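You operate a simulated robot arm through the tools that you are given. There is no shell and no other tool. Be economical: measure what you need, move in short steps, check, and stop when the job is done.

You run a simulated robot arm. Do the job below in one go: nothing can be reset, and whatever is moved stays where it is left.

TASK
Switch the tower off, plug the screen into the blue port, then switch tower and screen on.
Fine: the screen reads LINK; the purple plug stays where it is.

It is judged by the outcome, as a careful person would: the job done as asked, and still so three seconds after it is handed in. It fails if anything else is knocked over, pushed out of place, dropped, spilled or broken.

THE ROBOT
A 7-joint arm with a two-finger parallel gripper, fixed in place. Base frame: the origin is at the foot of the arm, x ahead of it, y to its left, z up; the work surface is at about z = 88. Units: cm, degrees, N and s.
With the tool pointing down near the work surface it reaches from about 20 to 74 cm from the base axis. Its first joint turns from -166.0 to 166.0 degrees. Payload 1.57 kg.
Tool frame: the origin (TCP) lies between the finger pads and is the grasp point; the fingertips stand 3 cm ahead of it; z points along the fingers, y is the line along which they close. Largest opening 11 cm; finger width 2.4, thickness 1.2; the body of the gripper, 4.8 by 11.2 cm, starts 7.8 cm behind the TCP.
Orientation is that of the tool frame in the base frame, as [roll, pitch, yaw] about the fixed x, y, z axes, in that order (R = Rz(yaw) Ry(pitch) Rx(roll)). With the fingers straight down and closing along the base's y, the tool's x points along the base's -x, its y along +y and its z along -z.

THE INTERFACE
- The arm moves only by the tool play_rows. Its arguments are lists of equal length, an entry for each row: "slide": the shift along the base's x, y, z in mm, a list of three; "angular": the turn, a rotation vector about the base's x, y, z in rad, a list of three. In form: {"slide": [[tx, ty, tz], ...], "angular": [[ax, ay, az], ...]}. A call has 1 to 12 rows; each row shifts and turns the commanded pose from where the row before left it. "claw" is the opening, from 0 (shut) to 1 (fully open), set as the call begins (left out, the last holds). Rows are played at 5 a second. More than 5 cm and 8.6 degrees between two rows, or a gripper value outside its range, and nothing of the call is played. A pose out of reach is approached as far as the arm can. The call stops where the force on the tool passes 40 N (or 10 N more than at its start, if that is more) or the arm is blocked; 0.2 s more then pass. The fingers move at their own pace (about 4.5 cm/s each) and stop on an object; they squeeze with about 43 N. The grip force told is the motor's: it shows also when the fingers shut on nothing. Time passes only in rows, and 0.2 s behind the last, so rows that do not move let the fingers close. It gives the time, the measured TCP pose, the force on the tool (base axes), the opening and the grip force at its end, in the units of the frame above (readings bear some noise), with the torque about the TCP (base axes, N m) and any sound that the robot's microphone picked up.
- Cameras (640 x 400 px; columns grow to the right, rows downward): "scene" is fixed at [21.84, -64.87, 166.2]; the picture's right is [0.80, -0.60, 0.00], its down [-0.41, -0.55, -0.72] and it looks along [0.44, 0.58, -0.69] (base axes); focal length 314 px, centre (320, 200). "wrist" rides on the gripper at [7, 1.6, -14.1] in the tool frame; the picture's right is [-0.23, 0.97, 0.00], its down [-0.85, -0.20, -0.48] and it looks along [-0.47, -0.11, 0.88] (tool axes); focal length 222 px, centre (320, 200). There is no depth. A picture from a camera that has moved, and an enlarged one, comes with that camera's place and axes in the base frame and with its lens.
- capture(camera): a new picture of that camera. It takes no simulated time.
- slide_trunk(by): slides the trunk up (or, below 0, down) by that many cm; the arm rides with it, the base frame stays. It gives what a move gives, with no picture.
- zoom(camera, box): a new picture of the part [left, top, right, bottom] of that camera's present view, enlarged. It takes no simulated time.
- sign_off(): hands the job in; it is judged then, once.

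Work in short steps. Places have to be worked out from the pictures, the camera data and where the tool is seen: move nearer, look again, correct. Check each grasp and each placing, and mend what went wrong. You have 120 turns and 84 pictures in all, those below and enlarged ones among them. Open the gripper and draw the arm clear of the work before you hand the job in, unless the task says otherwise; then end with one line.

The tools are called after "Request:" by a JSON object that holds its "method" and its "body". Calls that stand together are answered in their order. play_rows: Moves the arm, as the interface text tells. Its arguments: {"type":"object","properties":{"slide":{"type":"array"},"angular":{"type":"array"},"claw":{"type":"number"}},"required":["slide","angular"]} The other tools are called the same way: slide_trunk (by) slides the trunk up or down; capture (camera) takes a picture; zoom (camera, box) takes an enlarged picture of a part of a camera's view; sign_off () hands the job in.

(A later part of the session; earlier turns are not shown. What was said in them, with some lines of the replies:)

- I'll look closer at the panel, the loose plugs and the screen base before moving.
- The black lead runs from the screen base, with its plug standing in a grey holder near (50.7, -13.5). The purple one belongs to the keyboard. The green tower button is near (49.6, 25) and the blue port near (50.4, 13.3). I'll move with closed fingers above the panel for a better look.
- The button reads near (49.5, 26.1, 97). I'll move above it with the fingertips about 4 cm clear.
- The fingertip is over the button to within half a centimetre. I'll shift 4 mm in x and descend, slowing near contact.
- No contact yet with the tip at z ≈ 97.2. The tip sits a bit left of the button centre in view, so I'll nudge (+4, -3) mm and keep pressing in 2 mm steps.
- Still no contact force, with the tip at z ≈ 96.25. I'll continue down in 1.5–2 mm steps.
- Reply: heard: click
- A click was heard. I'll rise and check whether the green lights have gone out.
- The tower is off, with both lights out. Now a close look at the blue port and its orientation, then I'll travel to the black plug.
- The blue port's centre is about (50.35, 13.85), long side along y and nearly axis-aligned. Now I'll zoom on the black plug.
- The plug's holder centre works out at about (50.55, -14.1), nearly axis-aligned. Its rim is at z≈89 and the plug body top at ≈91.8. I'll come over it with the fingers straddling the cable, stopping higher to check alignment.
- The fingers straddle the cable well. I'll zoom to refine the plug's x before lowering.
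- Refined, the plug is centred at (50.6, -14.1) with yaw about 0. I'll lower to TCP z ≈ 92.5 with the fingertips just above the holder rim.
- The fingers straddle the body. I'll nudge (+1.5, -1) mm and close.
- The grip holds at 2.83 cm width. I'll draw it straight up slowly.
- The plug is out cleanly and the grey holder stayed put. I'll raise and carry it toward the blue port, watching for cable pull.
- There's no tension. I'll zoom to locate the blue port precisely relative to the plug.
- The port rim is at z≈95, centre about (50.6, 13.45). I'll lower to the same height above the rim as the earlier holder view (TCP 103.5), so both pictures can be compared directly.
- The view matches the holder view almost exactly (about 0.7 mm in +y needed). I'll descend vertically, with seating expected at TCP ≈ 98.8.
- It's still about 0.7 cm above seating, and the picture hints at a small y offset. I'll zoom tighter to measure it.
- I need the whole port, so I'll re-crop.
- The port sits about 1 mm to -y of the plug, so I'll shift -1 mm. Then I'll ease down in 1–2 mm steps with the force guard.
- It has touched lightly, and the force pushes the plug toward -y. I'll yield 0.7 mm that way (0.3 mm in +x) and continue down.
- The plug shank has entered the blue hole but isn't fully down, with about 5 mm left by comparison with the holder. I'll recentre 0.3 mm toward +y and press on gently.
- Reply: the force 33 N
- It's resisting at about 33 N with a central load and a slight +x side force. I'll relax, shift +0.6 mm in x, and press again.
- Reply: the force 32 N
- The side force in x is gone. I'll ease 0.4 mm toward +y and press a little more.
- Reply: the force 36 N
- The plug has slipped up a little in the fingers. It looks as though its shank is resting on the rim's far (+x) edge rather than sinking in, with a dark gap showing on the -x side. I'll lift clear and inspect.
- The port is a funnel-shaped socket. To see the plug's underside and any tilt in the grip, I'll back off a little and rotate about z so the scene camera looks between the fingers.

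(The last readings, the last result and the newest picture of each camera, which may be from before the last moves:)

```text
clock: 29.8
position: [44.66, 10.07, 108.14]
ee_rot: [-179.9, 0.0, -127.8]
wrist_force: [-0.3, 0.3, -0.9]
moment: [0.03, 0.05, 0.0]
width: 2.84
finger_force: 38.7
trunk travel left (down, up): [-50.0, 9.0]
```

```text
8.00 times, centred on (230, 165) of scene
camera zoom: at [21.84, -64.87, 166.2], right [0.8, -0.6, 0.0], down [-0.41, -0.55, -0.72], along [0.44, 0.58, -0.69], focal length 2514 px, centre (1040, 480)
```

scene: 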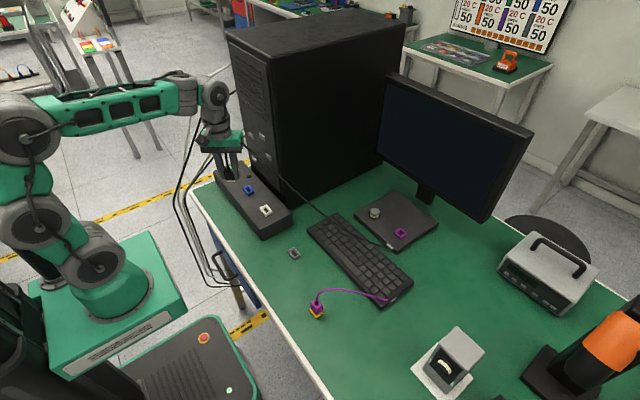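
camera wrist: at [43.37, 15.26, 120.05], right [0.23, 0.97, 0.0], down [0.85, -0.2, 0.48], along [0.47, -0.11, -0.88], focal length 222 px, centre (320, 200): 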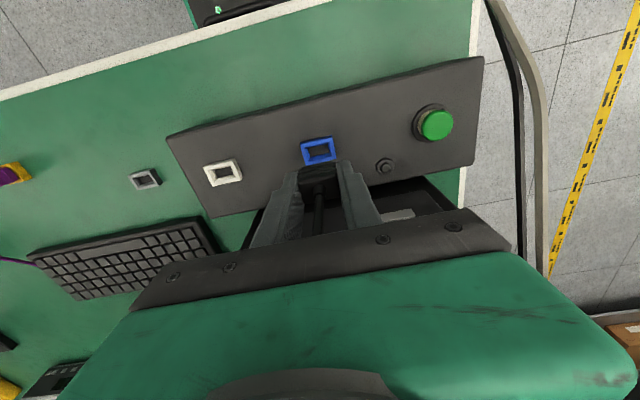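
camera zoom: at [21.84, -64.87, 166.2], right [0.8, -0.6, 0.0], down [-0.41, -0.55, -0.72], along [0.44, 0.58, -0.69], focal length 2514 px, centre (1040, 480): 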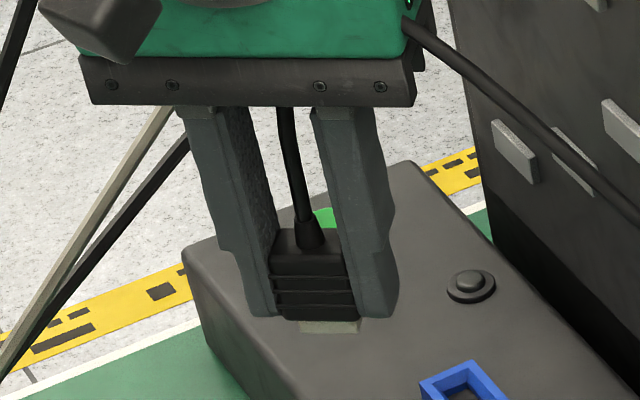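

The scene view shows the plug upright with its silver prong intact, slipped about 4 mm up in the grip. Reconsidering the depths, the earlier stop at about 98.7 with a balanced load matches full seating, so I was pressing on a bottomed plug. I'll return the same way and reinsert gently.

Request:
{"method": "play_rows", "body": {"slide": [[0, 0, 0], [0, 0, 0], [0, 0, 0], [0, 0, 0], [10, 10, 0], [20, 10, -10], [20, 10, -20], [9.6, 5, -25], [0, 0, 0]], "angular": [[0, 0, -0.13], [0, 0, -0.13], [0, 0, -0.13], [0, 0, -0.13], [0, 0, -0.13], [0, 0, -0.13], [0, 0, -0.13], [0, 0, 0], [0, 0, 0]]}}

Request:
{"method": "zoom", "body": {"camera": "wrist", "box": [285, 125, 365, 175]}}

```text
clock: 31.8
position: [50.68, 13.71, 102.56]
ee_rot: [179.9, 0.0, 180.0]
wrist_force: [0.1, 0.1, -0.3]
moment: [-0.01, -0.02, -0.01]
width: 2.85
finger_force: 38.4
trunk travel left (down, up): [-50.0, 9.0]
```

```text
8.00 times, centred on (325, 150) of wrist
camera zoom: at [43.78, 15.23, 116.57], right [0.23, 0.97, 0.0], down [0.85, -0.2, 0.48], along [0.47, -0.11, -0.88], focal length 1777 px, centre (280, 600)
```

zoom: 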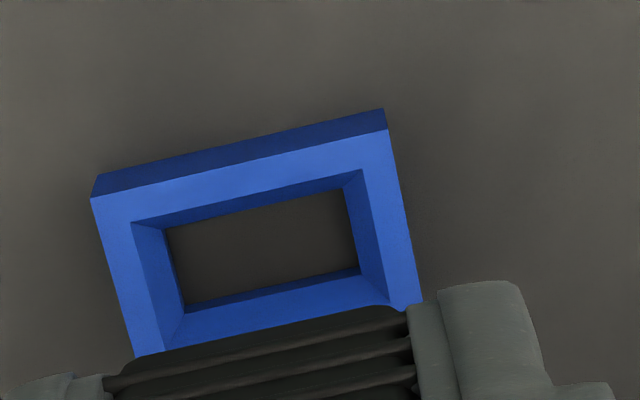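

The port shows about 12 px left and up of its previous place, so the tool is off about +1.5 mm in y and +2 mm in x. I'll correct and recheck.

Request:
{"method": "play_rows", "body": {"slide": [[-2.2, -1.5, 0], [0, 0, 0], [0, 0, 0]], "angular": [[0, 0, 0], [0, 0, 0], [0, 0, 0]]}}

Request:
{"method": "zoom", "body": {"camera": "wrist", "box": [285, 125, 365, 175]}}

```text
clock: 32.6
position: [50.46, 13.5, 102.62]
ee_rot: [-180.0, 0.0, 180.0]
wrist_force: [-0.2, 0.0, 0.0]
moment: [0.01, 0.0, 0.01]
width: 2.87
finger_force: 38.3
trunk travel left (down, up): [-50.0, 9.0]
```

```text
8.00 times, centred on (325, 150) of wrist
camera zoom: at [43.5, 15.02, 116.59], right [0.23, 0.97, 0.0], down [0.85, -0.2, 0.48], along [0.47, -0.11, -0.88], focal length 1777 px, centre (280, 600)
```

zoom: 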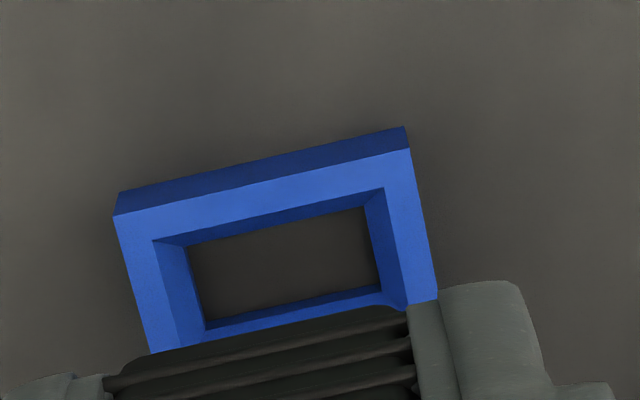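

Readings track the picture well, so the target is about (50.60, 13.57). I'll apply (+1.3, +0.7) mm and descend, stopping at light contact.

Request:
{"method": "play_rows", "body": {"slide": [[1.3, 0.7, -10], [0, 0, -15], [0, 0, -6], [0, 0, -3], [0, 0, -2], [0, 0, 0]], "angular": [[0, 0, 0], [0, 0, 0], [0, 0, 0], [0, 0, 0], [0, 0, 0], [0, 0, 0]]}}

Request:
{"method": "zoom", "body": {"camera": "wrist", "box": [290, 140, 360, 184]}}

```text
clock: 34.0
position: [50.54, 13.56, 99.09]
ee_rot: [-180.0, 0.0, -180.0]
wrist_force: [-0.3, -0.1, -0.5]
moment: [0.0, -0.01, 0.04]
width: 2.87
finger_force: 38.8
trunk travel left (down, up): [-50.0, 9.0]
```

```text
9.09 times, centred on (325, 162) of wrist
camera zoom: at [43.6, 15.03, 113.05], right [0.23, 0.97, 0.0], down [0.85, -0.2, 0.48], along [0.47, -0.11, -0.88], focal length 2019 px, centre (274, 546)
```

zoom: 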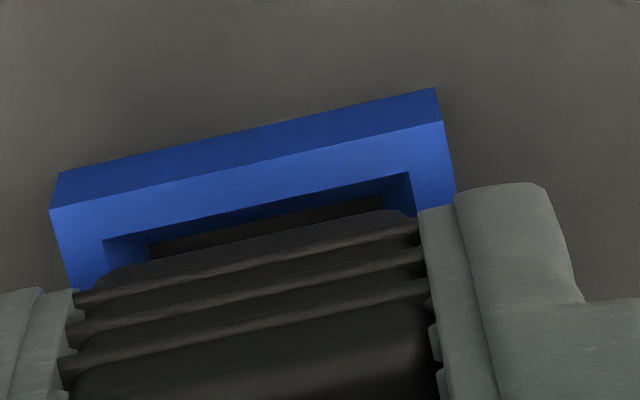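

Well centred. I'll continue down in 1 mm steps.

Request:
{"method": "play_rows", "body": {"slide": [[0, 0.2, -1.5], [0, 0, -1.5], [0, 0, -1], [0, 0, -1], [0, 0, -1], [0, 0, 0]], "angular": [[0, 0, 0], [0, 0, 0], [0, 0, 0], [0, 0, 0], [0, 0, 0], [0, 0, 0]]}}

Request:
{"method": "zoom", "body": {"camera": "wrist", "box": [290, 140, 360, 184]}}

```text
clock: 35.4
position: [50.46, 13.42, 98.45]
ee_rot: [180.0, 0.0, 179.9]
wrist_force: [-0.4, 0.1, 3.4]
moment: [0.03, 0.02, -0.01]
width: 2.85
finger_force: 38.8
trunk travel left (down, up): [-50.0, 9.0]
```

```text
9.09 times, centred on (325, 162) of wrist
camera zoom: at [43.55, 15.05, 112.42], right [0.23, 0.97, 0.0], down [0.85, -0.2, 0.48], along [0.47, -0.11, -0.88], focal length 2019 px, centre (274, 546)
```

zoom: 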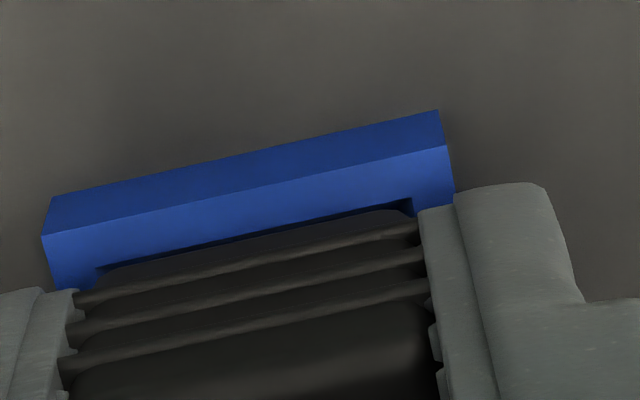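

It's at the same relative depth as the earlier fully pressed state, with only 3 N. I'll press a touch more to confirm it bottoms.

Request:
{"method": "play_rows", "body": {"slide": [[0, 0, -1], [0, 0, -1], [0, 0, 0], [0, 0, 0]], "angular": [[0, 0, 0], [0, 0, 0], [0, 0, 0], [0, 0, 0]]}}

```text
clock: 36.4
position: [50.49, 13.41, 98.2]
ee_rot: [180.0, 0.1, 179.9]
wrist_force: [0.1, 0.0, 8.2]
moment: [-0.03, 0.04, -0.01]
width: 2.84
finger_force: 38.5
trunk travel left (down, up): [-50.0, 9.0]
```

Side forces are zero and it's still sinking smoothly. I'll keep going.

Request:
{"method": "play_rows", "body": {"slide": [[0, 0, -1], [0, 0, -1], [0, 0, -1], [0, 0, 0], [0, 0, 0]], "angular": [[0, 0, 0], [0, 0, 0], [0, 0, 0], [0, 0, 0], [0, 0, 0]]}}

Request:
{"method": "zoom", "body": {"camera": "wrist", "box": [290, 140, 360, 184]}}

```text
clock: 37.6
position: [50.53, 13.4, 98.18]
ee_rot: [179.8, 0.3, -179.9]
wrist_force: [-6.0, 1.5, 38.7]
moment: [0.02, 0.27, -0.01]
width: 2.84
finger_force: 38.6
trunk travel left (down, up): [-50.0, 9.0]
```

```text
9.09 times, centred on (325, 162) of wrist
camera zoom: at [43.44, 14.99, 112.19], right [0.23, 0.97, 0.0], down [0.85, -0.2, 0.48], along [0.47, -0.11, -0.88], focal length 2019 px, centre (274, 546)
```

zoom: 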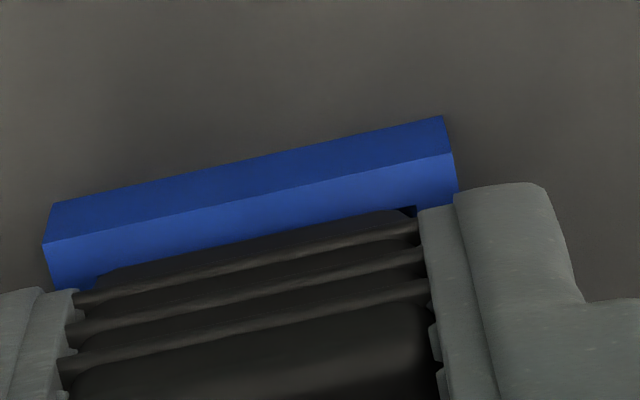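

It's a hard stop and the body now covers the hole edge, just as it looked in the holder, so it's seated. I'll ease the load off and open the fingers.

Request:
{"method": "play_rows", "body": {"slide": [[0, 0, 1], [0, 0, 1], [0, 0, 0.5], [0, 0, 0]], "angular": [[0, 0, 0], [0, 0, 0], [0, 0, 0], [0, 0, 0]]}}

Request:
{"method": "play_rows", "body": {"slide": [[0, 0, 0], [0, 0, 0], [0, 0, 0], [0, 0, 0]], "angular": [[0, 0, 0], [0, 0, 0], [0, 0, 0], [0, 0, 0]], "claw": 0.5}}

Request:
{"method": "zoom", "body": {"camera": "wrist", "box": [270, 120, 380, 190]}}

```text
clock: 38.6
position: [50.52, 13.3, 98.18]
ee_rot: [180.0, 0.2, 179.9]
wrist_force: [5.7, 2.5, 28.7]
moment: [0.07, -0.15, -0.01]
width: 2.84
finger_force: 38.8
trunk travel left (down, up): [-50.0, 9.0]
```

```text
clock: 39.6
position: [50.4, 13.74, 97.82]
ee_rot: [180.0, -0.3, -179.6]
wrist_force: [-0.7, 0.5, -0.3]
moment: [-0.02, -0.03, -0.02]
width: 5.5
finger_force: 0.0
trunk travel left (down, up): [-50.0, 9.0]
```

```text
5.71 times, centred on (325, 155) of wrist
camera zoom: at [43.46, 15.21, 111.86], right [0.22, 0.97, 0.0], down [0.86, -0.2, 0.47], along [0.46, -0.11, -0.88], focal length 1269 px, centre (291, 457)
```

zoom: 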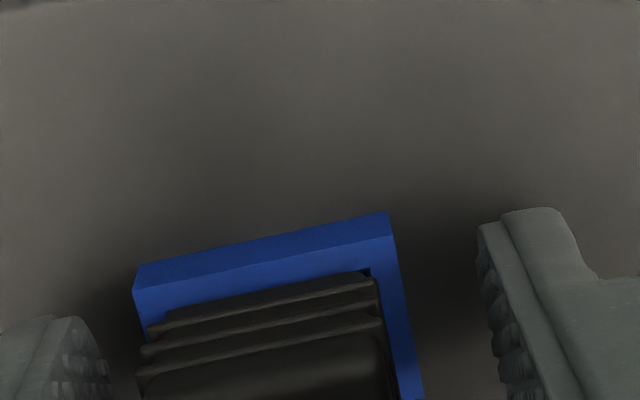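

Released. I'll raise the gripper straight up past the cable and check the plug.

Request:
{"method": "play_rows", "body": {"slide": [[0, 0, 15], [0, 0, 25], [0, 0, 30], [-20, 0, 30], [-30, 0, 0], [-30, 0, 0], [0, 0, 0]], "angular": [[0, 0, 0], [0, 0, 0], [0, 0, 0], [0, 0, 0], [0, 0, 0], [0, 0, 0], [0, 0, 0]]}}

Request:
{"method": "zoom", "body": {"camera": "scene", "box": [205, 145, 275, 215]}}

Request:
{"method": "capture", "body": {"camera": "wrist"}}

```text
clock: 41.2
position: [42.46, 13.54, 108.03]
ee_rot: [-180.0, 0.0, 179.9]
wrist_force: [0.0, 1.0, -0.5]
moment: [-0.03, 0.01, -0.01]
width: 5.51
finger_force: 0.0
trunk travel left (down, up): [-50.0, 9.0]
```

```text
5.71 times, centred on (240, 180) of scene
camera zoom: at [21.84, -64.87, 166.2], right [0.8, -0.6, 0.0], down [-0.41, -0.55, -0.72], along [0.44, 0.58, -0.69], focal length 1795 px, centre (777, 314)
```

zoom: 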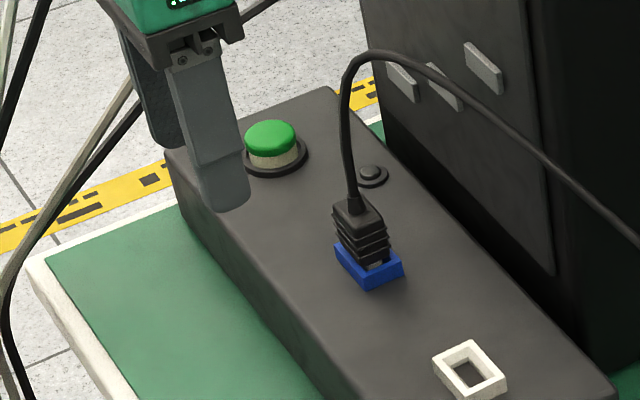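

```text
33 pictures are left
camera wrist: at [35.53, 15.13, 122.04], right [0.23, 0.97, 0.0], down [0.86, -0.2, 0.48], along [0.47, -0.11, -0.88], focal length 222 px, centre (320, 200)
```

wrist: 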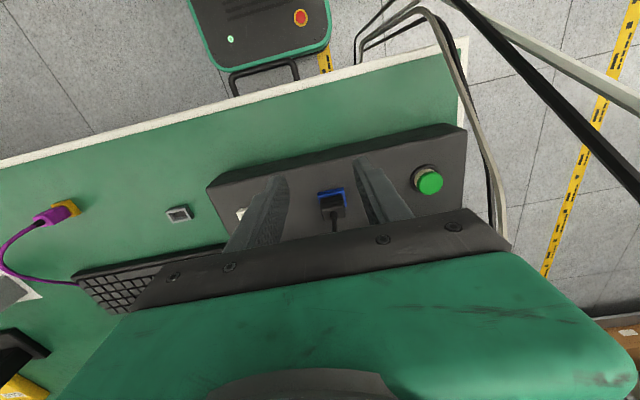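

A bit of silver prong still shows, so it isn't fully down and is perhaps slightly tilted. I'll zoom in.

Request:
{"method": "zoom", "body": {"camera": "scene", "box": [236, 165, 266, 200]}}

Request:
{"method": "zoom", "body": {"camera": "wrist", "box": [300, 170, 370, 230]}}

```text
11.43 times, centred on (251, 182) of scene
camera zoom: at [21.84, -64.87, 166.2], right [0.8, -0.6, 0.0], down [-0.41, -0.55, -0.72], along [0.44, 0.58, -0.69], focal length 3591 px, centre (1109, 400)
```

zoom: 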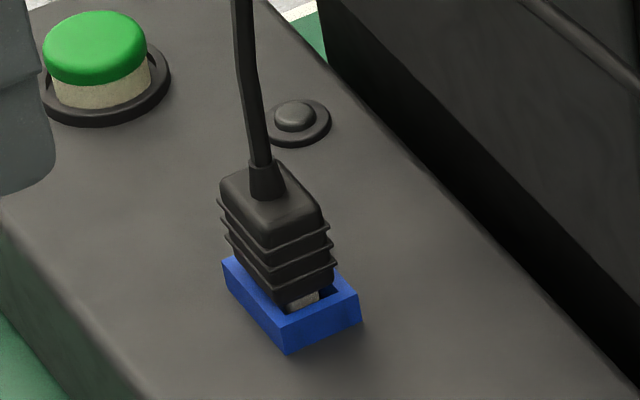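

```text
6.67 times, centred on (335, 200) of wrist
camera zoom: at [35.53, 15.13, 122.04], right [0.23, 0.97, 0.0], down [0.86, -0.2, 0.48], along [0.47, -0.11, -0.88], focal length 1481 px, centre (220, 200)
```

zoom: 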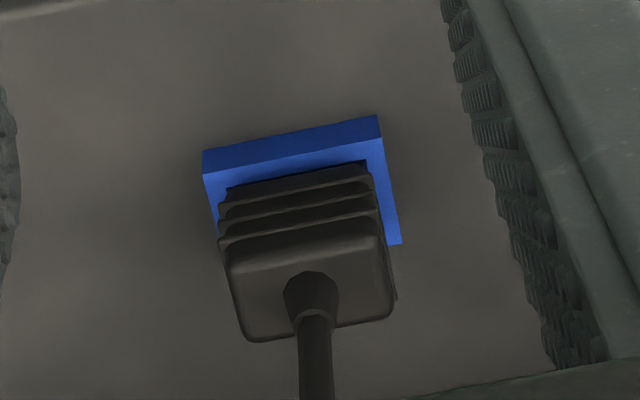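

The plug is only part-way in and leans slightly. My fingertips bottomed on the rim (tip z 95.2) before it seated. I'll re-grip it higher on the body, with tips about 1 cm above the rim, and push again.

Request:
{"method": "play_rows", "body": {"slide": [[30, 0, 0], [30, 0, 0], [20.5, -0.4, 0], [0, 0, -30], [0, 0, -30], [0, 0, -25], [0, 0, 0]], "angular": [[0, 0, 0], [0, 0, 0], [0, 0, 0], [0, 0, 0], [0, 0, 0], [0, 0, 0], [0, 0, 0]]}}

Request:
{"method": "zoom", "body": {"camera": "wrist", "box": [270, 120, 380, 190]}}

```text
clock: 42.8
position: [50.71, 13.65, 99.55]
ee_rot: [-180.0, 0.0, -180.0]
wrist_force: [-0.1, -1.4, -0.1]
moment: [0.0, -0.01, 0.01]
width: 5.49
finger_force: 0.0
trunk travel left (down, up): [-50.0, 9.0]
```

```text
5.71 times, centred on (325, 155) of wrist
camera zoom: at [43.62, 15.21, 113.55], right [0.23, 0.97, 0.0], down [0.85, -0.2, 0.48], along [0.47, -0.11, -0.88], focal length 1269 px, centre (291, 457)
```

zoom: 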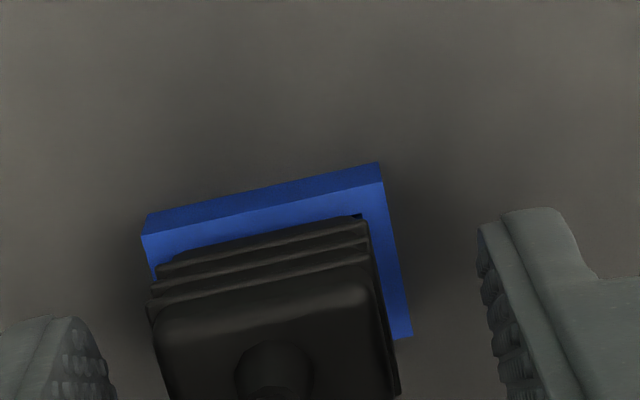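

The plug's top leans toward -y, and closing the pads will straighten it. I'll shift to (50.55, 13.5), lower 2 mm and close.

Request:
{"method": "play_rows", "body": {"slide": [[-1.5, -1.5, -2], [0, 0, 0], [0, 0, 0]], "angular": [[0, 0, 0], [0, 0, 0], [0, 0, 0]]}}

Request:
{"method": "play_rows", "body": {"slide": [[0, 0, 0], [0, 0, 0], [0, 0, 0], [0, 0, 0], [0, 0, 0]], "angular": [[0, 0, 0], [0, 0, 0], [0, 0, 0], [0, 0, 0], [0, 0, 0]], "claw": 0}}

Request:
{"method": "zoom", "body": {"camera": "wrist", "box": [280, 130, 370, 190]}}

```text
clock: 43.6
position: [50.38, 13.4, 99.4]
ee_rot: [180.0, -0.1, 180.0]
wrist_force: [-0.7, -0.1, -0.2]
moment: [-0.02, 0.01, -0.03]
width: 5.51
finger_force: 0.0
trunk travel left (down, up): [-50.0, 9.0]
```

```text
clock: 44.8
position: [50.4, 13.39, 99.31]
ee_rot: [179.9, -0.1, -180.0]
wrist_force: [-0.2, 2.1, 0.3]
moment: [0.05, 0.05, 0.03]
width: 2.83
finger_force: 38.6
trunk travel left (down, up): [-50.0, 9.0]
```

```text
6.67 times, centred on (325, 160) of wrist
camera zoom: at [43.48, 15.01, 113.39], right [0.23, 0.97, 0.0], down [0.85, -0.2, 0.48], along [0.47, -0.11, -0.88], focal length 1481 px, centre (287, 467)
```

zoom: 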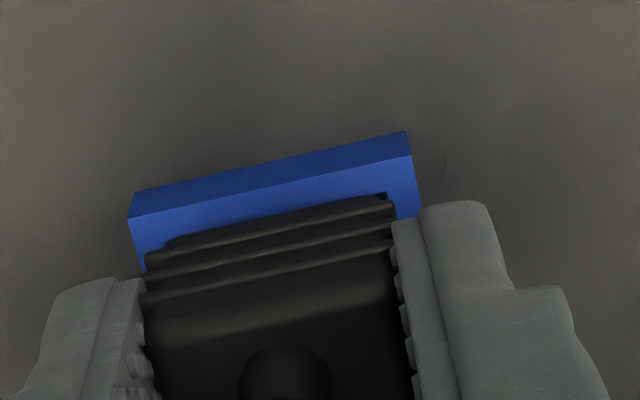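

It's gripped and looks centred over the port. I'll push down in small steps.

Request:
{"method": "play_rows", "body": {"slide": [[0, 0.5, -1], [0, 0, -1], [0, 0, -1], [0, 0, -1], [0, 0, 0]], "angular": [[0, 0, 0], [0, 0, 0], [0, 0, 0], [0, 0, 0], [0, 0, 0]]}}

```text
clock: 46.0
position: [50.34, 13.47, 99.4]
ee_rot: [179.9, 0.4, 180.0]
wrist_force: [-6.5, 6.1, 30.4]
moment: [0.27, 0.29, -0.02]
width: 2.86
finger_force: 38.3
trunk travel left (down, up): [-50.0, 9.0]
```

The socket pushes the plug toward -x and +y. I'll relax, shift that way and push again.

Request:
{"method": "play_rows", "body": {"slide": [[0, 0, 3], [-0.8, 0.8, 0], [0, 0, 0], [0, 0, -1], [0, 0, -1], [0, 0, -1], [0, 0, 0]], "angular": [[0, 0, 0], [0, 0, 0], [0, 0, 0], [0, 0, 0], [0, 0, 0], [0, 0, 0], [0, 0, 0]]}}

```text
clock: 47.6
position: [50.45, 13.57, 99.15]
ee_rot: [179.9, 0.3, 180.0]
wrist_force: [7.6, 5.5, 30.7]
moment: [0.27, -0.37, -0.02]
width: 2.86
finger_force: 38.7
trunk travel left (down, up): [-50.0, 9.0]
```

The x force flipped and y still wants +. I'll bisect: +0.4 mm in x, +0.8 mm in y, and push again.

Request:
{"method": "play_rows", "body": {"slide": [[0, 0, 2.5], [0.4, 0.8, 0], [0, 0, 0], [0, 0, -1], [0, 0, -1], [0, 0, -1], [0, 0, 0]], "angular": [[0, 0, 0], [0, 0, 0], [0, 0, 0], [0, 0, 0], [0, 0, 0], [0, 0, 0], [0, 0, 0]]}}

Request:
{"method": "zoom", "body": {"camera": "wrist", "box": [280, 130, 370, 190]}}

```text
clock: 49.2
position: [50.25, 13.49, 99.12]
ee_rot: [180.0, 0.2, 179.9]
wrist_force: [7.8, 0.0, 30.7]
moment: [-0.02, -0.35, 0.04]
width: 2.84
finger_force: 39.4
trunk travel left (down, up): [-50.0, 9.0]
```

```text
6.67 times, centred on (325, 160) of wrist
camera zoom: at [43.37, 15.0, 113.15], right [0.23, 0.97, 0.0], down [0.85, -0.2, 0.48], along [0.47, -0.11, -0.88], focal length 1481 px, centre (287, 467)
```

zoom: 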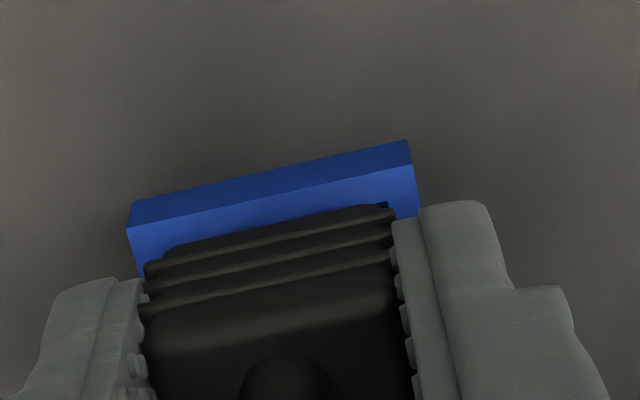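

y is balanced. x is pushed +, so I'll relax, move +0.7 mm in x, and push.

Request:
{"method": "play_rows", "body": {"slide": [[0, 0, 2.5], [0.7, 0, 0], [0, 0, 0], [0, 0, -1], [0, 0, -1], [0, 0, -1], [0, 0, 0]], "angular": [[0, 0, 0], [0, 0, 0], [0, 0, 0], [0, 0, 0], [0, 0, 0], [0, 0, 0], [0, 0, 0]]}}

```text
clock: 50.8
position: [50.48, 13.44, 99.04]
ee_rot: [179.9, 0.2, 180.0]
wrist_force: [3.5, -1.5, 31.4]
moment: [-0.09, -0.09, 0.0]
width: 2.86
finger_force: 39.1
trunk travel left (down, up): [-50.0, 9.0]
```

Nearly balanced. I'll add 0.3 mm in x and push on up to the guard limit.

Request:
{"method": "play_rows", "body": {"slide": [[0.3, -0.2, 0], [0, 0, -0.7], [0, 0, -0.7], [0, 0, -0.7], [0, 0, 0]], "angular": [[0, 0, 0], [0, 0, 0], [0, 0, 0], [0, 0, 0], [0, 0, 0]]}}

Request:
{"method": "zoom", "body": {"camera": "wrist", "box": [280, 130, 370, 190]}}

Request:
{"method": "zoom", "body": {"camera": "scene", "box": [236, 165, 266, 200]}}

```text
clock: 52.0
position: [50.42, 13.52, 98.98]
ee_rot: [-179.9, 0.1, -179.9]
wrist_force: [-0.1, -2.4, 31.9]
moment: [-0.16, 0.03, 0.0]
width: 2.83
finger_force: 38.5
trunk travel left (down, up): [-50.0, 9.0]
```

```text
6.67 times, centred on (325, 160) of wrist
camera zoom: at [43.37, 15.01, 112.86], right [0.23, 0.97, 0.0], down [0.85, -0.2, 0.48], along [0.47, -0.11, -0.88], focal length 1481 px, centre (287, 467)
```

zoom: 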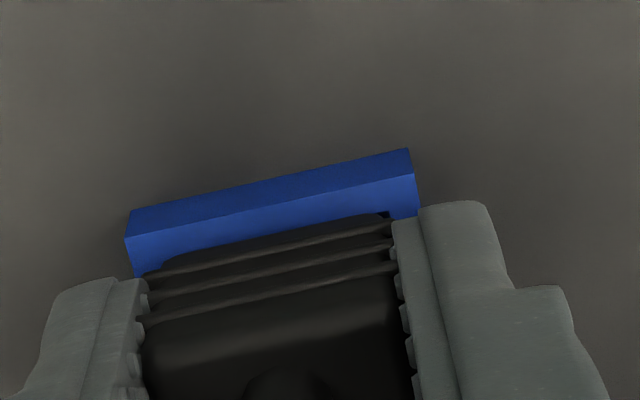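

```text
11.43 times, centred on (251, 182) of scene
camera zoom: at [21.84, -64.87, 166.2], right [0.8, -0.6, 0.0], down [-0.41, -0.55, -0.72], along [0.44, 0.58, -0.69], focal length 3591 px, centre (1109, 400)
```

zoom: 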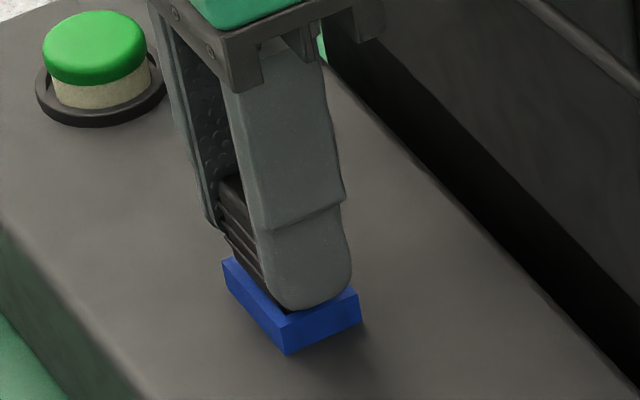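

The prong is laterally captured, but the grip slips at about 31 N before it sinks. I'll try small yaw and rocking wiggles under load to free any binding.

Request:
{"method": "play_rows", "body": {"slide": [[0, 0, 0.5], [0, 0, 0], [0, 0, 0], [0, 0, -0.3], [0, 0, 0], [0, 0, -0.3], [0, 0, 0], [0, 0, -0.3], [0, 0, 0], [0, 0, -0.3], [0, 0, 0], [0, 0, 0]], "angular": [[0, 0, 0.03], [0, 0, -0.03], [0, 0, -0.03], [0, 0, 0.03], [0.015, 0, 0], [-0.015, 0, 0], [-0.015, 0, 0], [0.015, 0, 0], [0, 0.015, 0], [0, -0.015, 0], [0, -0.015, 0], [0, 0.015, 0]]}}

Request:
{"method": "zoom", "body": {"camera": "wrist", "box": [280, 130, 370, 190]}}

```text
clock: 54.6
position: [50.29, 13.4, 98.69]
ee_rot: [179.9, 0.2, 179.9]
wrist_force: [1.2, -0.6, 25.7]
moment: [-0.04, -0.03, -0.01]
width: 2.86
finger_force: 38.4
trunk travel left (down, up): [-50.0, 9.0]
```

```text
6.67 times, centred on (325, 160) of wrist
camera zoom: at [43.4, 15.01, 112.68], right [0.23, 0.97, 0.0], down [0.85, -0.2, 0.48], along [0.47, -0.11, -0.88], focal length 1481 px, centre (287, 467)
```

zoom: 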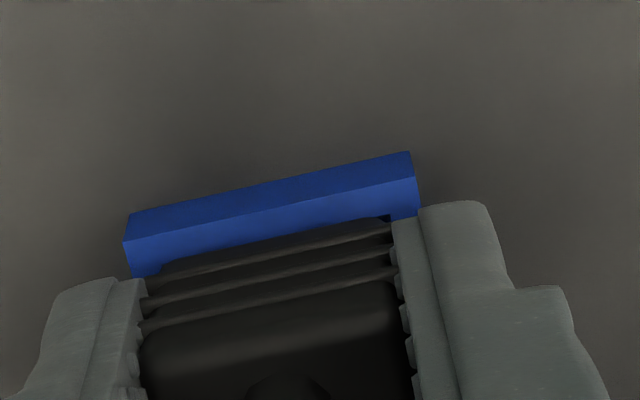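

Only the grip slipped. I'll release, then press on the plug's top face with fingertips straddling the cable, which can't slip.

Request:
{"method": "play_rows", "body": {"slide": [[0, 0, 1.5], [0, 0, 1], [0, 0, 0]], "angular": [[0, 0, 0], [0, 0, 0], [0, 0, 0]]}}

Request:
{"method": "play_rows", "body": {"slide": [[0, 0, 0], [0, 0, 0], [0, 0, 0], [0, 0, 15], [0, 0, 25], [0, 0, 0]], "angular": [[0, 0, 0], [0, 0, 0], [0, 0, 0], [0, 0, 0], [0, 0, 0], [0, 0, 0]], "claw": 0.4}}

Request:
{"method": "zoom", "body": {"camera": "wrist", "box": [270, 110, 390, 190]}}

Request:
{"method": "zoom", "body": {"camera": "scene", "box": [236, 165, 266, 200]}}

```text
clock: 55.4
position: [50.37, 13.54, 98.61]
ee_rot: [-179.9, -0.2, 179.9]
wrist_force: [5.6, -1.5, 1.6]
moment: [-0.05, -0.22, -0.03]
width: 2.85
finger_force: 38.9
trunk travel left (down, up): [-50.0, 9.0]
```

```text
clock: 56.8
position: [50.6, 13.55, 103.01]
ee_rot: [-180.0, 0.1, 180.0]
wrist_force: [-0.5, -0.6, -0.6]
moment: [-0.03, 0.03, -0.01]
width: 4.37
finger_force: 0.1
trunk travel left (down, up): [-50.0, 9.0]
```

```text
5.00 times, centred on (330, 150) of wrist
camera zoom: at [43.62, 15.11, 116.93], right [0.23, 0.97, 0.0], down [0.85, -0.2, 0.48], along [0.47, -0.11, -0.88], focal length 1111 px, centre (270, 450)
```

zoom: 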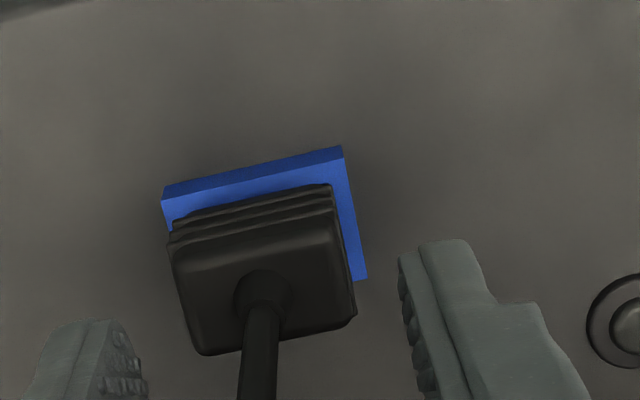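

```text
11.43 times, centred on (251, 182) of scene
camera zoom: at [21.84, -64.87, 166.2], right [0.8, -0.6, 0.0], down [-0.41, -0.55, -0.72], along [0.44, 0.58, -0.69], focal length 3591 px, centre (1109, 400)
```

zoom: 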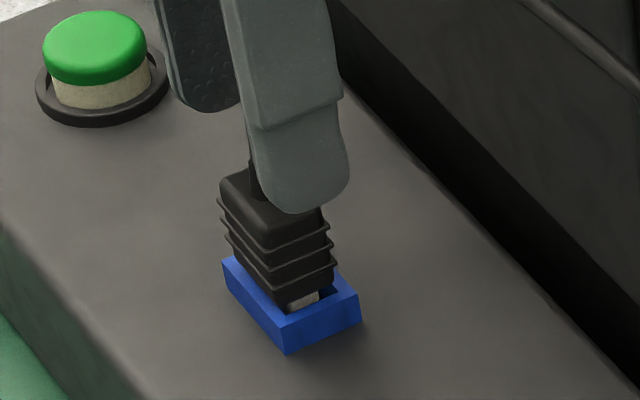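

The plug stands upright and captured. Comparing with the first holder picture, the body-to-rim gap is the same (about 0.35 cm against 0.42 cm), so it's in fact as deep as it sits in its holder, with a hard stop. Next I'll withdraw clear of the cable and go to the tower button, letting the screen's LINK verify.

Request:
{"method": "play_rows", "body": {"slide": [[0, 0, 40], [-25, 0, 40], [-35, 0, 0], [0, 40, 0], [0, 45, 0], [20, 38, 0], [34, 0, -20], [0, 0, -30], [0, 0, 0]], "angular": [[0, 0, 0], [0, 0, 0], [0, 0, 0], [0, 0, 0], [0, 0, 0], [0, 0, 0], [0, 0, 0], [0, 0, 0], [0, 0, 0]]}}

Request:
{"method": "play_rows", "body": {"slide": [[0, 0, 0], [0, 0, 0], [0, 0, 0], [0, 0, 0], [0, 0, 0]], "angular": [[0, 0, 0], [0, 0, 0], [0, 0, 0], [0, 0, 0], [0, 0, 0]], "claw": 0}}

Request:
{"method": "zoom", "body": {"camera": "scene", "box": [180, 120, 300, 240]}}

```text
clock: 58.8
position: [50.27, 25.87, 105.88]
ee_rot: [180.0, 0.0, -179.9]
wrist_force: [-0.4, 0.0, -0.4]
moment: [-0.02, 0.0, -0.02]
width: 4.4
finger_force: 0.0
trunk travel left (down, up): [-50.0, 9.0]
```

```text
clock: 60.0
position: [50.18, 25.84, 105.84]
ee_rot: [-179.9, 0.0, -179.9]
wrist_force: [0.9, 0.1, 0.3]
moment: [-0.02, 0.04, -0.01]
width: 0.02
finger_force: 20.8
trunk travel left (down, up): [-50.0, 9.0]
```

```text
3.33 times, centred on (240, 180) of scene
camera zoom: at [21.84, -64.87, 166.2], right [0.8, -0.6, 0.0], down [-0.41, -0.55, -0.72], along [0.44, 0.58, -0.69], focal length 1047 px, centre (587, 267)
```

zoom: 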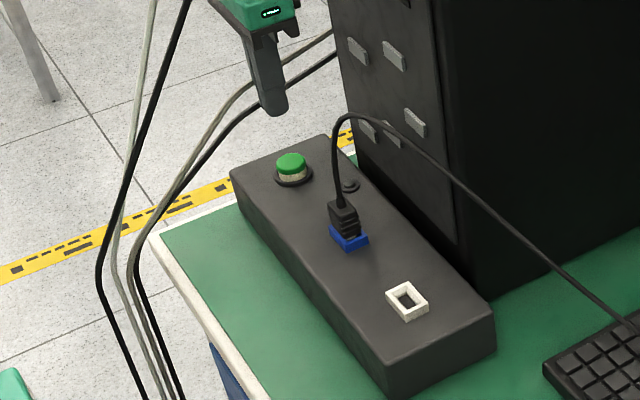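

The plug stays in the blue port. I'll press the tower button again as before, at TCP z ≈ 98.6.

Request:
{"method": "play_rows", "body": {"slide": [[-1, 0, -25], [0, 0, -25], [0, 0, -12], [0, 0, -4], [0, 0, -2], [0, 0, -2], [0, 0, -2], [0, 0, 0]], "angular": [[0, 0, 0], [0, 0, 0], [0, 0, 0], [0, 0, 0], [0, 0, 0], [0, 0, 0], [0, 0, 0], [0, 0, 0]]}}

```text
clock: 61.8
position: [49.67, 25.91, 98.65]
ee_rot: [179.9, 0.0, -179.9]
wrist_force: [-0.7, -1.3, 1.0]
moment: [0.04, 0.0, 0.03]
width: 0.0
finger_force: 21.8
trunk travel left (down, up): [-50.0, 9.0]
```

No click yet, so 1 mm more at a time.

Request:
{"method": "play_rows", "body": {"slide": [[0, 0, -1], [0, 0, -1], [0, 0, 0]], "angular": [[0, 0, 0], [0, 0, 0], [0, 0, 0]]}}

```text
clock: 62.6
position: [49.72, 25.85, 98.47]
ee_rot: [180.0, 0.0, 179.9]
wrist_force: [-0.1, -1.4, 3.4]
moment: [-0.04, -0.04, -0.01]
width: 0.0
finger_force: 21.5
trunk travel left (down, up): [-50.0, 9.0]
heard: click
```

Clicked. I'll rise and withdraw, then check the tower lights and the screen.

Request:
{"method": "play_rows", "body": {"slide": [[0, 0, 20], [0, 0, 40], [-20, 0, 40], [-40, 0, 20], [-20, -40, 10], [0, 0, 0]], "angular": [[0, 0, 0], [0, 0, 0], [0, 0, 0], [0, 0, 0], [0, 0, 0], [0, 0, 0]]}}

Request:
{"method": "capture", "body": {"camera": "scene"}}

Request:
{"method": "zoom", "body": {"camera": "scene", "box": [330, 150, 470, 270]}}

```text
clock: 64.0
position: [41.96, 21.63, 111.38]
ee_rot: [-179.9, 0.0, -180.0]
wrist_force: [0.1, 0.0, 0.5]
moment: [-0.02, 0.02, 0.01]
width: 0.01
finger_force: 21.2
trunk travel left (down, up): [-50.0, 9.0]
```

```text
21 pictures are left
```

scene: 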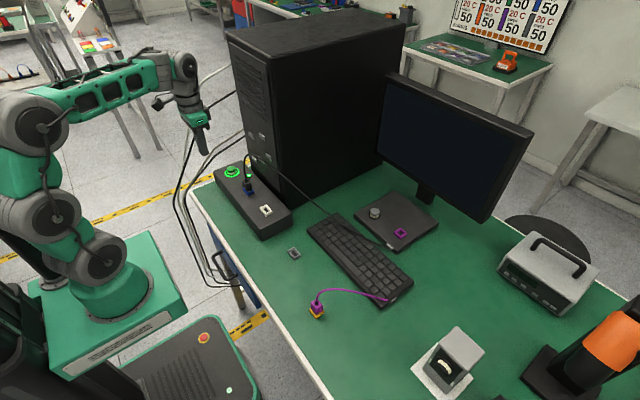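

```text
3.33 times, centred on (400, 210) of scene
camera zoom: at [21.84, -64.87, 166.2], right [0.8, -0.6, 0.0], down [-0.41, -0.55, -0.72], along [0.44, 0.58, -0.69], focal length 1047 px, centre (53, 167)
```

zoom: 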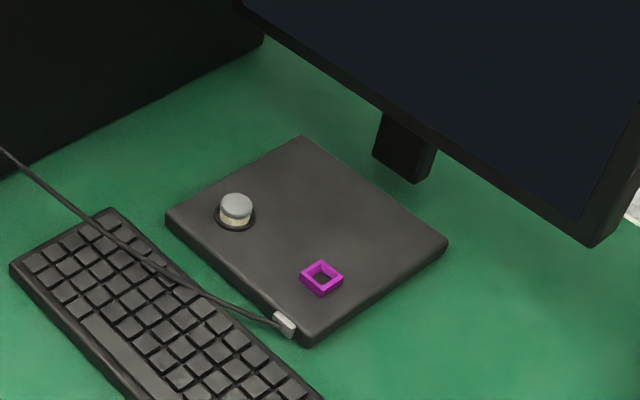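

The tower is on with its lights green and the cable in place. The screen's own button (grey cap on the base plate) is near (79.9, -18.3), r≈82, beyond straight-down reach, so I'll approach with the tool tilted forward. First I'll move to y≈-18, well above the cable.

Request:
{"method": "play_rows", "body": {"slide": [[0, -45, 20], [0, -48, 20], [0, -48, 10], [0, -48, 0], [0, -48, 0], [0, -48, 0], [10, -48, 0], [20, -48, 0], [30, -18, 0], [30, 0, 0]], "angular": [[0, 0, 0], [0, 0, 0], [0, 0, 0], [0, 0, 0], [0, 0, 0], [0, -0.12, 0], [0, -0.12, 0], [0, -0.12, 0], [0, -0.12, 0], [0, -0.12, 0]]}}

Request:
{"method": "capture", "body": {"camera": "wrist"}}

```text
refused: row 2 steps farther than a row can; nothing moved
```

```text
19 pictures are left
camera wrist: at [35.02, 23.25, 125.43], right [0.23, 0.97, 0.0], down [0.85, -0.2, 0.48], along [0.47, -0.11, -0.88], focal length 222 px, centre (320, 200)
```

wrist: 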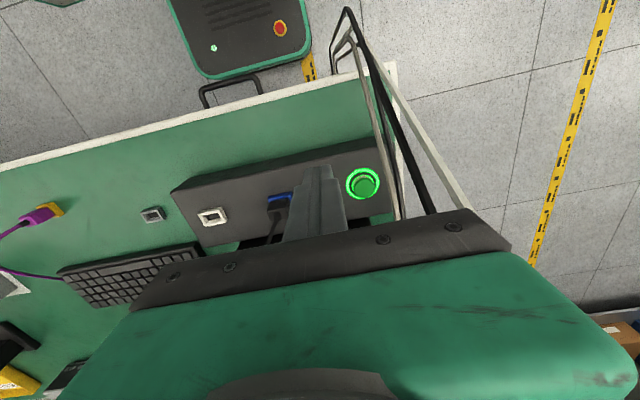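

A row exceeded 5 cm, so I'll shorten the steps. I'll do the lateral move first, then tilt.

Request:
{"method": "play_rows", "body": {"slide": [[0, -40, 25], [0, -44, 20], [0, -46, 5], [0, -46, 0], [0, -46, 0], [0, -46, 0], [10, -46, 0], [15, -44, 0], [30, -38, 0], [30, 0, 0]], "angular": [[0, 0, 0], [0, 0, 0], [0, 0, 0], [0, 0, 0], [0, 0, 0], [0, -0.12, 0], [0, -0.12, 0], [0, -0.12, 0], [0, -0.12, 0], [0, -0.12, 0]]}}

Request:
{"method": "capture", "body": {"camera": "wrist"}}

```text
clock: 66.2
position: [50.56, -17.99, 116.37]
ee_rot: [180.0, 34.5, -180.0]
wrist_force: [0.2, 0.2, 0.5]
moment: [0.01, 0.03, 0.03]
width: 0.0
finger_force: 21.3
trunk travel left (down, up): [-50.0, 9.0]
```

```text
18 pictures are left
camera wrist: at [36.84, -16.4, 123.91], right [0.19, 0.97, 0.13], down [0.43, -0.2, 0.88], along [0.88, -0.11, -0.46], focal length 222 px, centre (320, 200)
```

wrist: 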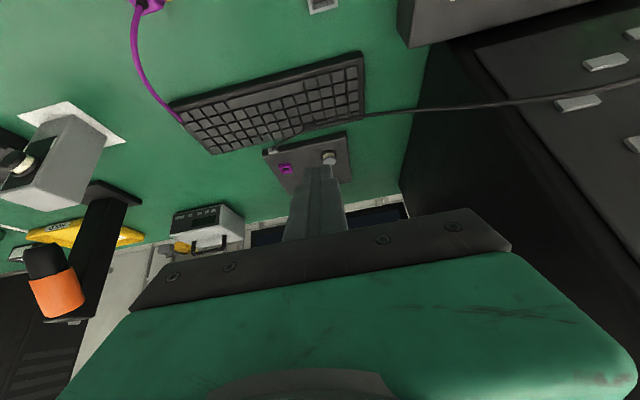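

The button reads about (79, -18.1) with its top near z 92. I'll advance with a little more tilt to a standoff.

Request:
{"method": "play_rows", "body": {"slide": [[38, 0, -20], [40, 0, -22], [40, 0, -22], [40, 0, -22], [40, 0, -22], [36, 0, -22], [0, 0, 0]], "angular": [[0, -0.03, 0], [0, -0.03, 0], [0, -0.03, 0], [0, -0.03, 0], [0, 0, 0], [0, 0, 0], [0, 0, 0]]}}

Request:
{"method": "capture", "body": {"camera": "wrist"}}

Request:
{"method": "zoom", "body": {"camera": "scene", "box": [310, 150, 450, 270]}}

```text
clock: 67.8
position: [73.78, -17.78, 103.56]
ee_rot: [179.9, 41.3, 179.9]
wrist_force: [0.4, -0.1, -0.2]
moment: [-0.02, 0.02, 0.0]
width: 0.0
finger_force: 21.1
trunk travel left (down, up): [-50.0, 9.0]
```

```text
17 pictures are left
camera wrist: at [59.32, -16.13, 109.37], right [0.17, 0.97, 0.15], down [0.33, -0.2, 0.92], along [0.93, -0.11, -0.35], focal length 222 px, centre (320, 200)
```

wrist: 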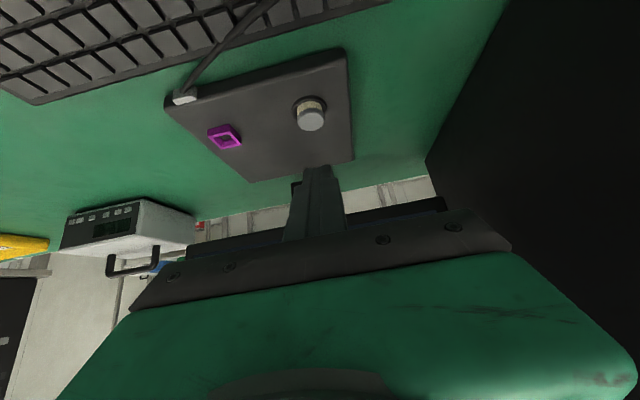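

```text
3.33 times, centred on (380, 210) of scene
camera zoom: at [21.84, -64.87, 166.2], right [0.8, -0.6, 0.0], down [-0.41, -0.55, -0.72], along [0.44, 0.58, -0.69], focal length 1047 px, centre (120, 167)
```

zoom: 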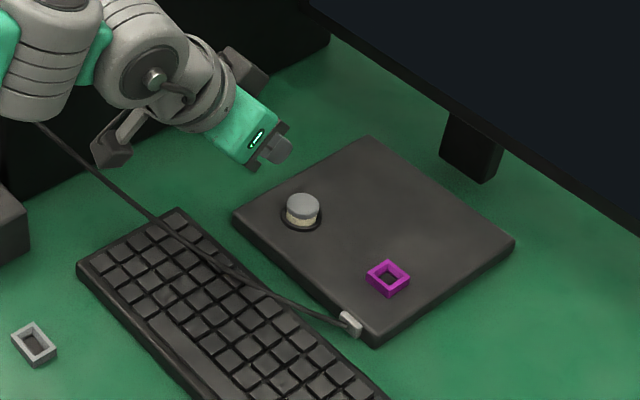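

The button is at about (79.8, -18.1, top ≈ 92). The tilted finger's lowest point sits at TCP + (1.1, 0, -3.0), so I want the TCP near (78.7, -18.1). I'll advance to just above it.

Request:
{"method": "play_rows", "body": {"slide": [[25, -3, -25], [24, 0, -22], [0, 0, -6], [0, 0, 0]], "angular": [[0, 0, 0], [0, 0, 0], [0, 0, 0], [0, 0, 0]]}}

Request:
{"method": "zoom", "body": {"camera": "scene", "box": [340, 170, 420, 250]}}

Request:
{"method": "zoom", "body": {"camera": "wrist", "box": [230, 80, 410, 220]}}

```text
clock: 68.8
position: [78.66, -18.11, 98.19]
ee_rot: [-179.9, 41.2, 179.8]
wrist_force: [0.2, -0.3, -0.3]
moment: [-0.01, 0.01, -0.01]
width: 0.0
finger_force: 22.0
trunk travel left (down, up): [-50.0, 9.0]
```

```text
5.00 times, centred on (380, 210) of scene
camera zoom: at [21.84, -64.87, 166.2], right [0.8, -0.6, 0.0], down [-0.41, -0.55, -0.72], along [0.44, 0.58, -0.69], focal length 1571 px, centre (20, 150)
```

zoom: 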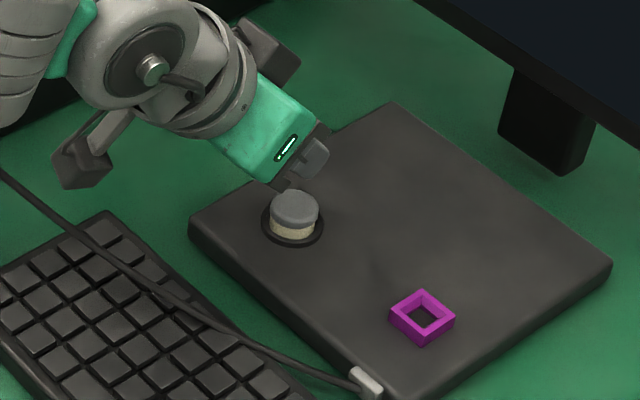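

```text
2.86 times, centred on (320, 150) of wrist
camera zoom: at [64.13, -16.54, 104.1], right [0.17, 0.97, 0.15], down [0.33, -0.2, 0.92], along [0.93, -0.11, -0.35], focal length 635 px, centre (320, 343)
```

zoom: 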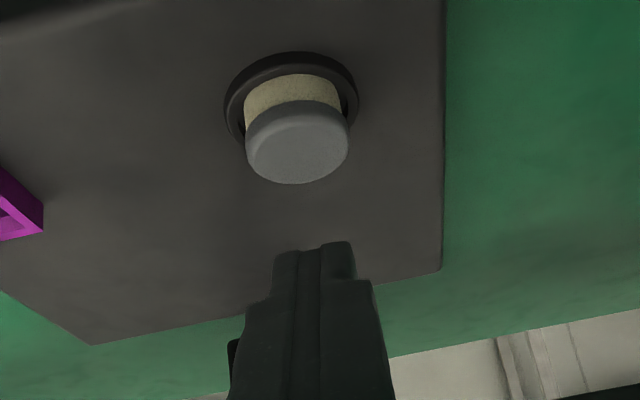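

The fingertip is directly above the cap in both views, about 2.8 cm up. I'll lower, slowing near contact.

Request:
{"method": "play_rows", "body": {"slide": [[-2, 0, -12], [0, 0, -8], [0, 0, -3], [0, 0, -2], [0, 0, -2], [0, 0, -2], [0, 0, 0]], "angular": [[0, 0, 0], [0, 0, 0], [0, 0, 0], [0, 0, 0], [0, 0, 0], [0, 0, 0], [0, 0, 0]]}}

```text
clock: 70.4
position: [78.41, -18.17, 95.29]
ee_rot: [179.9, 41.3, 180.0]
wrist_force: [-0.3, 0.6, 0.0]
moment: [0.03, -0.01, 0.04]
width: 0.0
finger_force: 21.4
trunk travel left (down, up): [-50.0, 9.0]
```

No contact yet, so I'll go on in small steps.

Request:
{"method": "play_rows", "body": {"slide": [[0, 0, -2], [0, 0, -2], [0, 0, 0]], "angular": [[0, 0, 0], [0, 0, 0], [0, 0, 0]]}}

Request:
{"method": "zoom", "body": {"camera": "wrist", "box": [230, 80, 410, 220]}}

```text
clock: 71.2
position: [78.43, -18.21, 94.89]
ee_rot: [180.0, 41.3, -180.0]
wrist_force: [0.4, -0.6, 2.3]
moment: [0.0, -0.06, 0.01]
width: 0.0
finger_force: 20.9
trunk travel left (down, up): [-50.0, 9.0]
heard: click
```

```text
2.86 times, centred on (320, 150) of wrist
camera zoom: at [63.8, -16.61, 100.74], right [0.17, 0.97, 0.15], down [0.33, -0.2, 0.92], along [0.93, -0.11, -0.35], focal length 635 px, centre (320, 343)
```

zoom: 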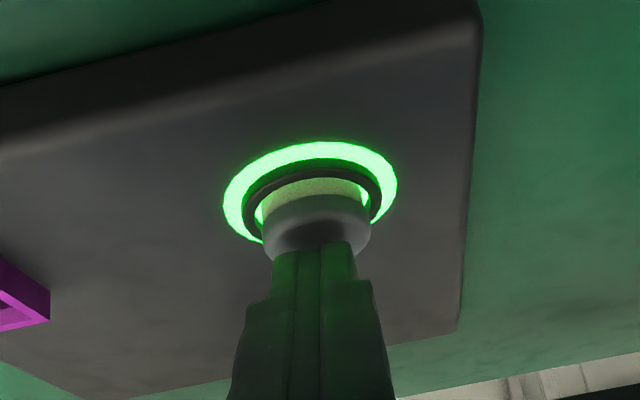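

It clicked and the screen's ring is lit green. I'll lift off and back away the way I came, then read the screen.

Request:
{"method": "play_rows", "body": {"slide": [[0, 0, 20], [-10, 0, 35], [-35, 0, 25], [-38, 0, 22], [-40, 0, 22], [-40, 0, 10], [-40, 0, 0], [0, 0, 0]], "angular": [[0, 0, 0], [0, 0, 0], [0, 0, 0], [0, 0.1, 0], [0, 0.12, 0], [0, 0.12, 0], [0, 0.12, 0], [0, 0, 0]]}}

Request:
{"method": "capture", "body": {"camera": "scene"}}

```text
clock: 73.0
position: [58.11, -18.2, 108.37]
ee_rot: [-180.0, 14.8, 179.9]
wrist_force: [-0.4, -0.5, -0.2]
moment: [0.02, 0.02, -0.03]
width: 0.0
finger_force: 21.1
trunk travel left (down, up): [-50.0, 9.0]
```

```text
12 pictures are left
```

scene: 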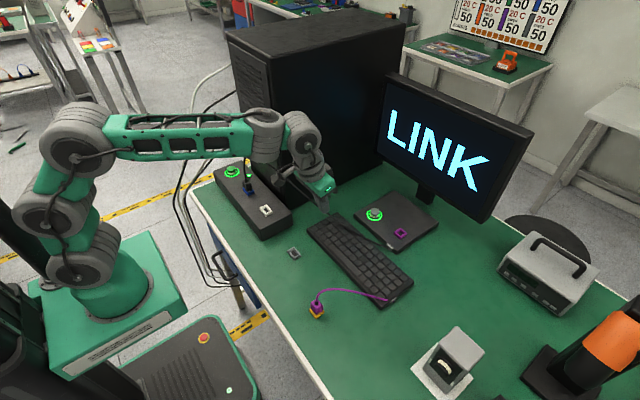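

The screen reads LINK. Now I'll raise the arm, draw it back from the work and open the gripper.

Request:
{"method": "play_rows", "body": {"slide": [[0, 0, 35], [-20, 0, 40], [-40, 0, 25], [-40, 0, 20], [-40, 0, 0], [-40, 0, 0], [0, 0, 0], [0, 0, 0]], "angular": [[0, 0, 0], [0, 0.13, 0], [0, 0.125, 0], [0, 0, 0], [0, 0, 0], [0, 0, 0], [0, 0, 0], [0, 0, 0]], "claw": 0.5}}

Request:
{"method": "play_rows", "body": {"slide": [[0, 0, 0], [0, 0, 0], [0, 0, 0], [0, 0, 0], [0, 0, 0], [0, 0, 0], [0, 0, 0], [0, 0, 0], [0, 0, 0], [0, 0, 0], [0, 0, 0], [0, 0, 0]], "angular": [[0, 0, 0], [0, 0, 0], [0, 0, 0], [0, 0, 0], [0, 0, 0], [0, 0, 0], [0, 0, 0], [0, 0, 0], [0, 0, 0], [0, 0, 0], [0, 0, 0], [0, 0, 0]]}}

Request:
{"method": "capture", "body": {"camera": "scene"}}

Request:
{"method": "zoom", "body": {"camera": "scene", "box": [205, 145, 275, 215]}}

```text
clock: 74.8
position: [40.67, -18.43, 119.93]
ee_rot: [-180.0, 0.2, -180.0]
wrist_force: [0.9, 0.3, 0.1]
moment: [-0.01, -0.03, -0.01]
width: 5.49
finger_force: 0.0
out of reach, approached as far as the arm can: row 3
trunk travel left (down, up): [-50.0, 9.0]
```

```text
clock: 77.4
position: [40.65, -18.32, 119.99]
ee_rot: [-180.0, 0.3, 180.0]
wrist_force: [0.9, -0.4, 0.2]
moment: [0.0, 0.0, 0.01]
width: 5.52
finger_force: 0.0
trunk travel left (down, up): [-50.0, 9.0]
```

```text
11 pictures are left
```

scene: 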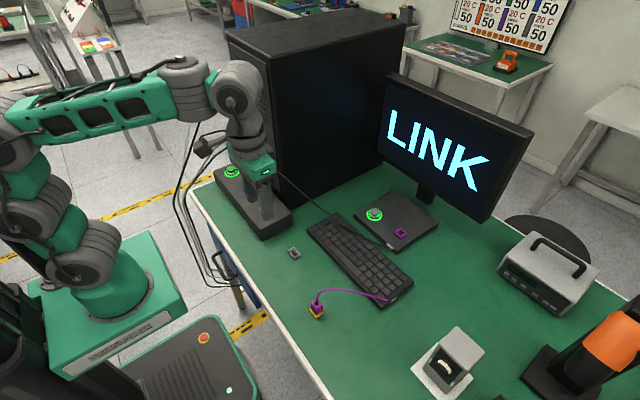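

```text
5.71 times, centred on (240, 180) of scene
camera zoom: at [21.84, -64.87, 166.2], right [0.8, -0.6, 0.0], down [-0.41, -0.55, -0.72], along [0.44, 0.58, -0.69], focal length 1795 px, centre (777, 314)
```

zoom: 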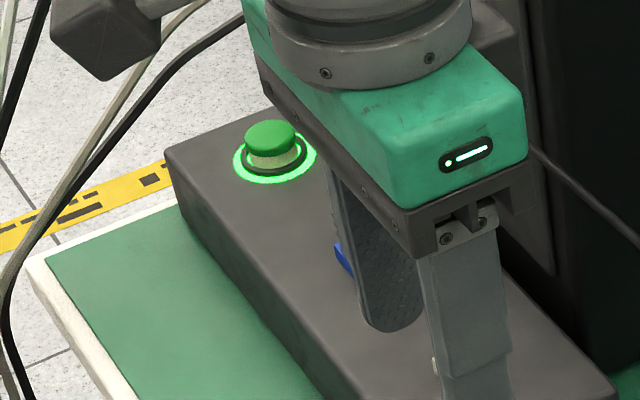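

LINK has held steadily for several seconds. The tower and screen are on, the purple plug is untouched, and the arm is high and clear with the gripper open, so I'm handing in.

Request:
{"method": "sign_off", "body": {}}

```text
The job is handed in.
```

The tower was switched off, the screen's plug put in the blue port, then the tower and the screen switched on; the screen reads LINK and the purple plug was left where it was.
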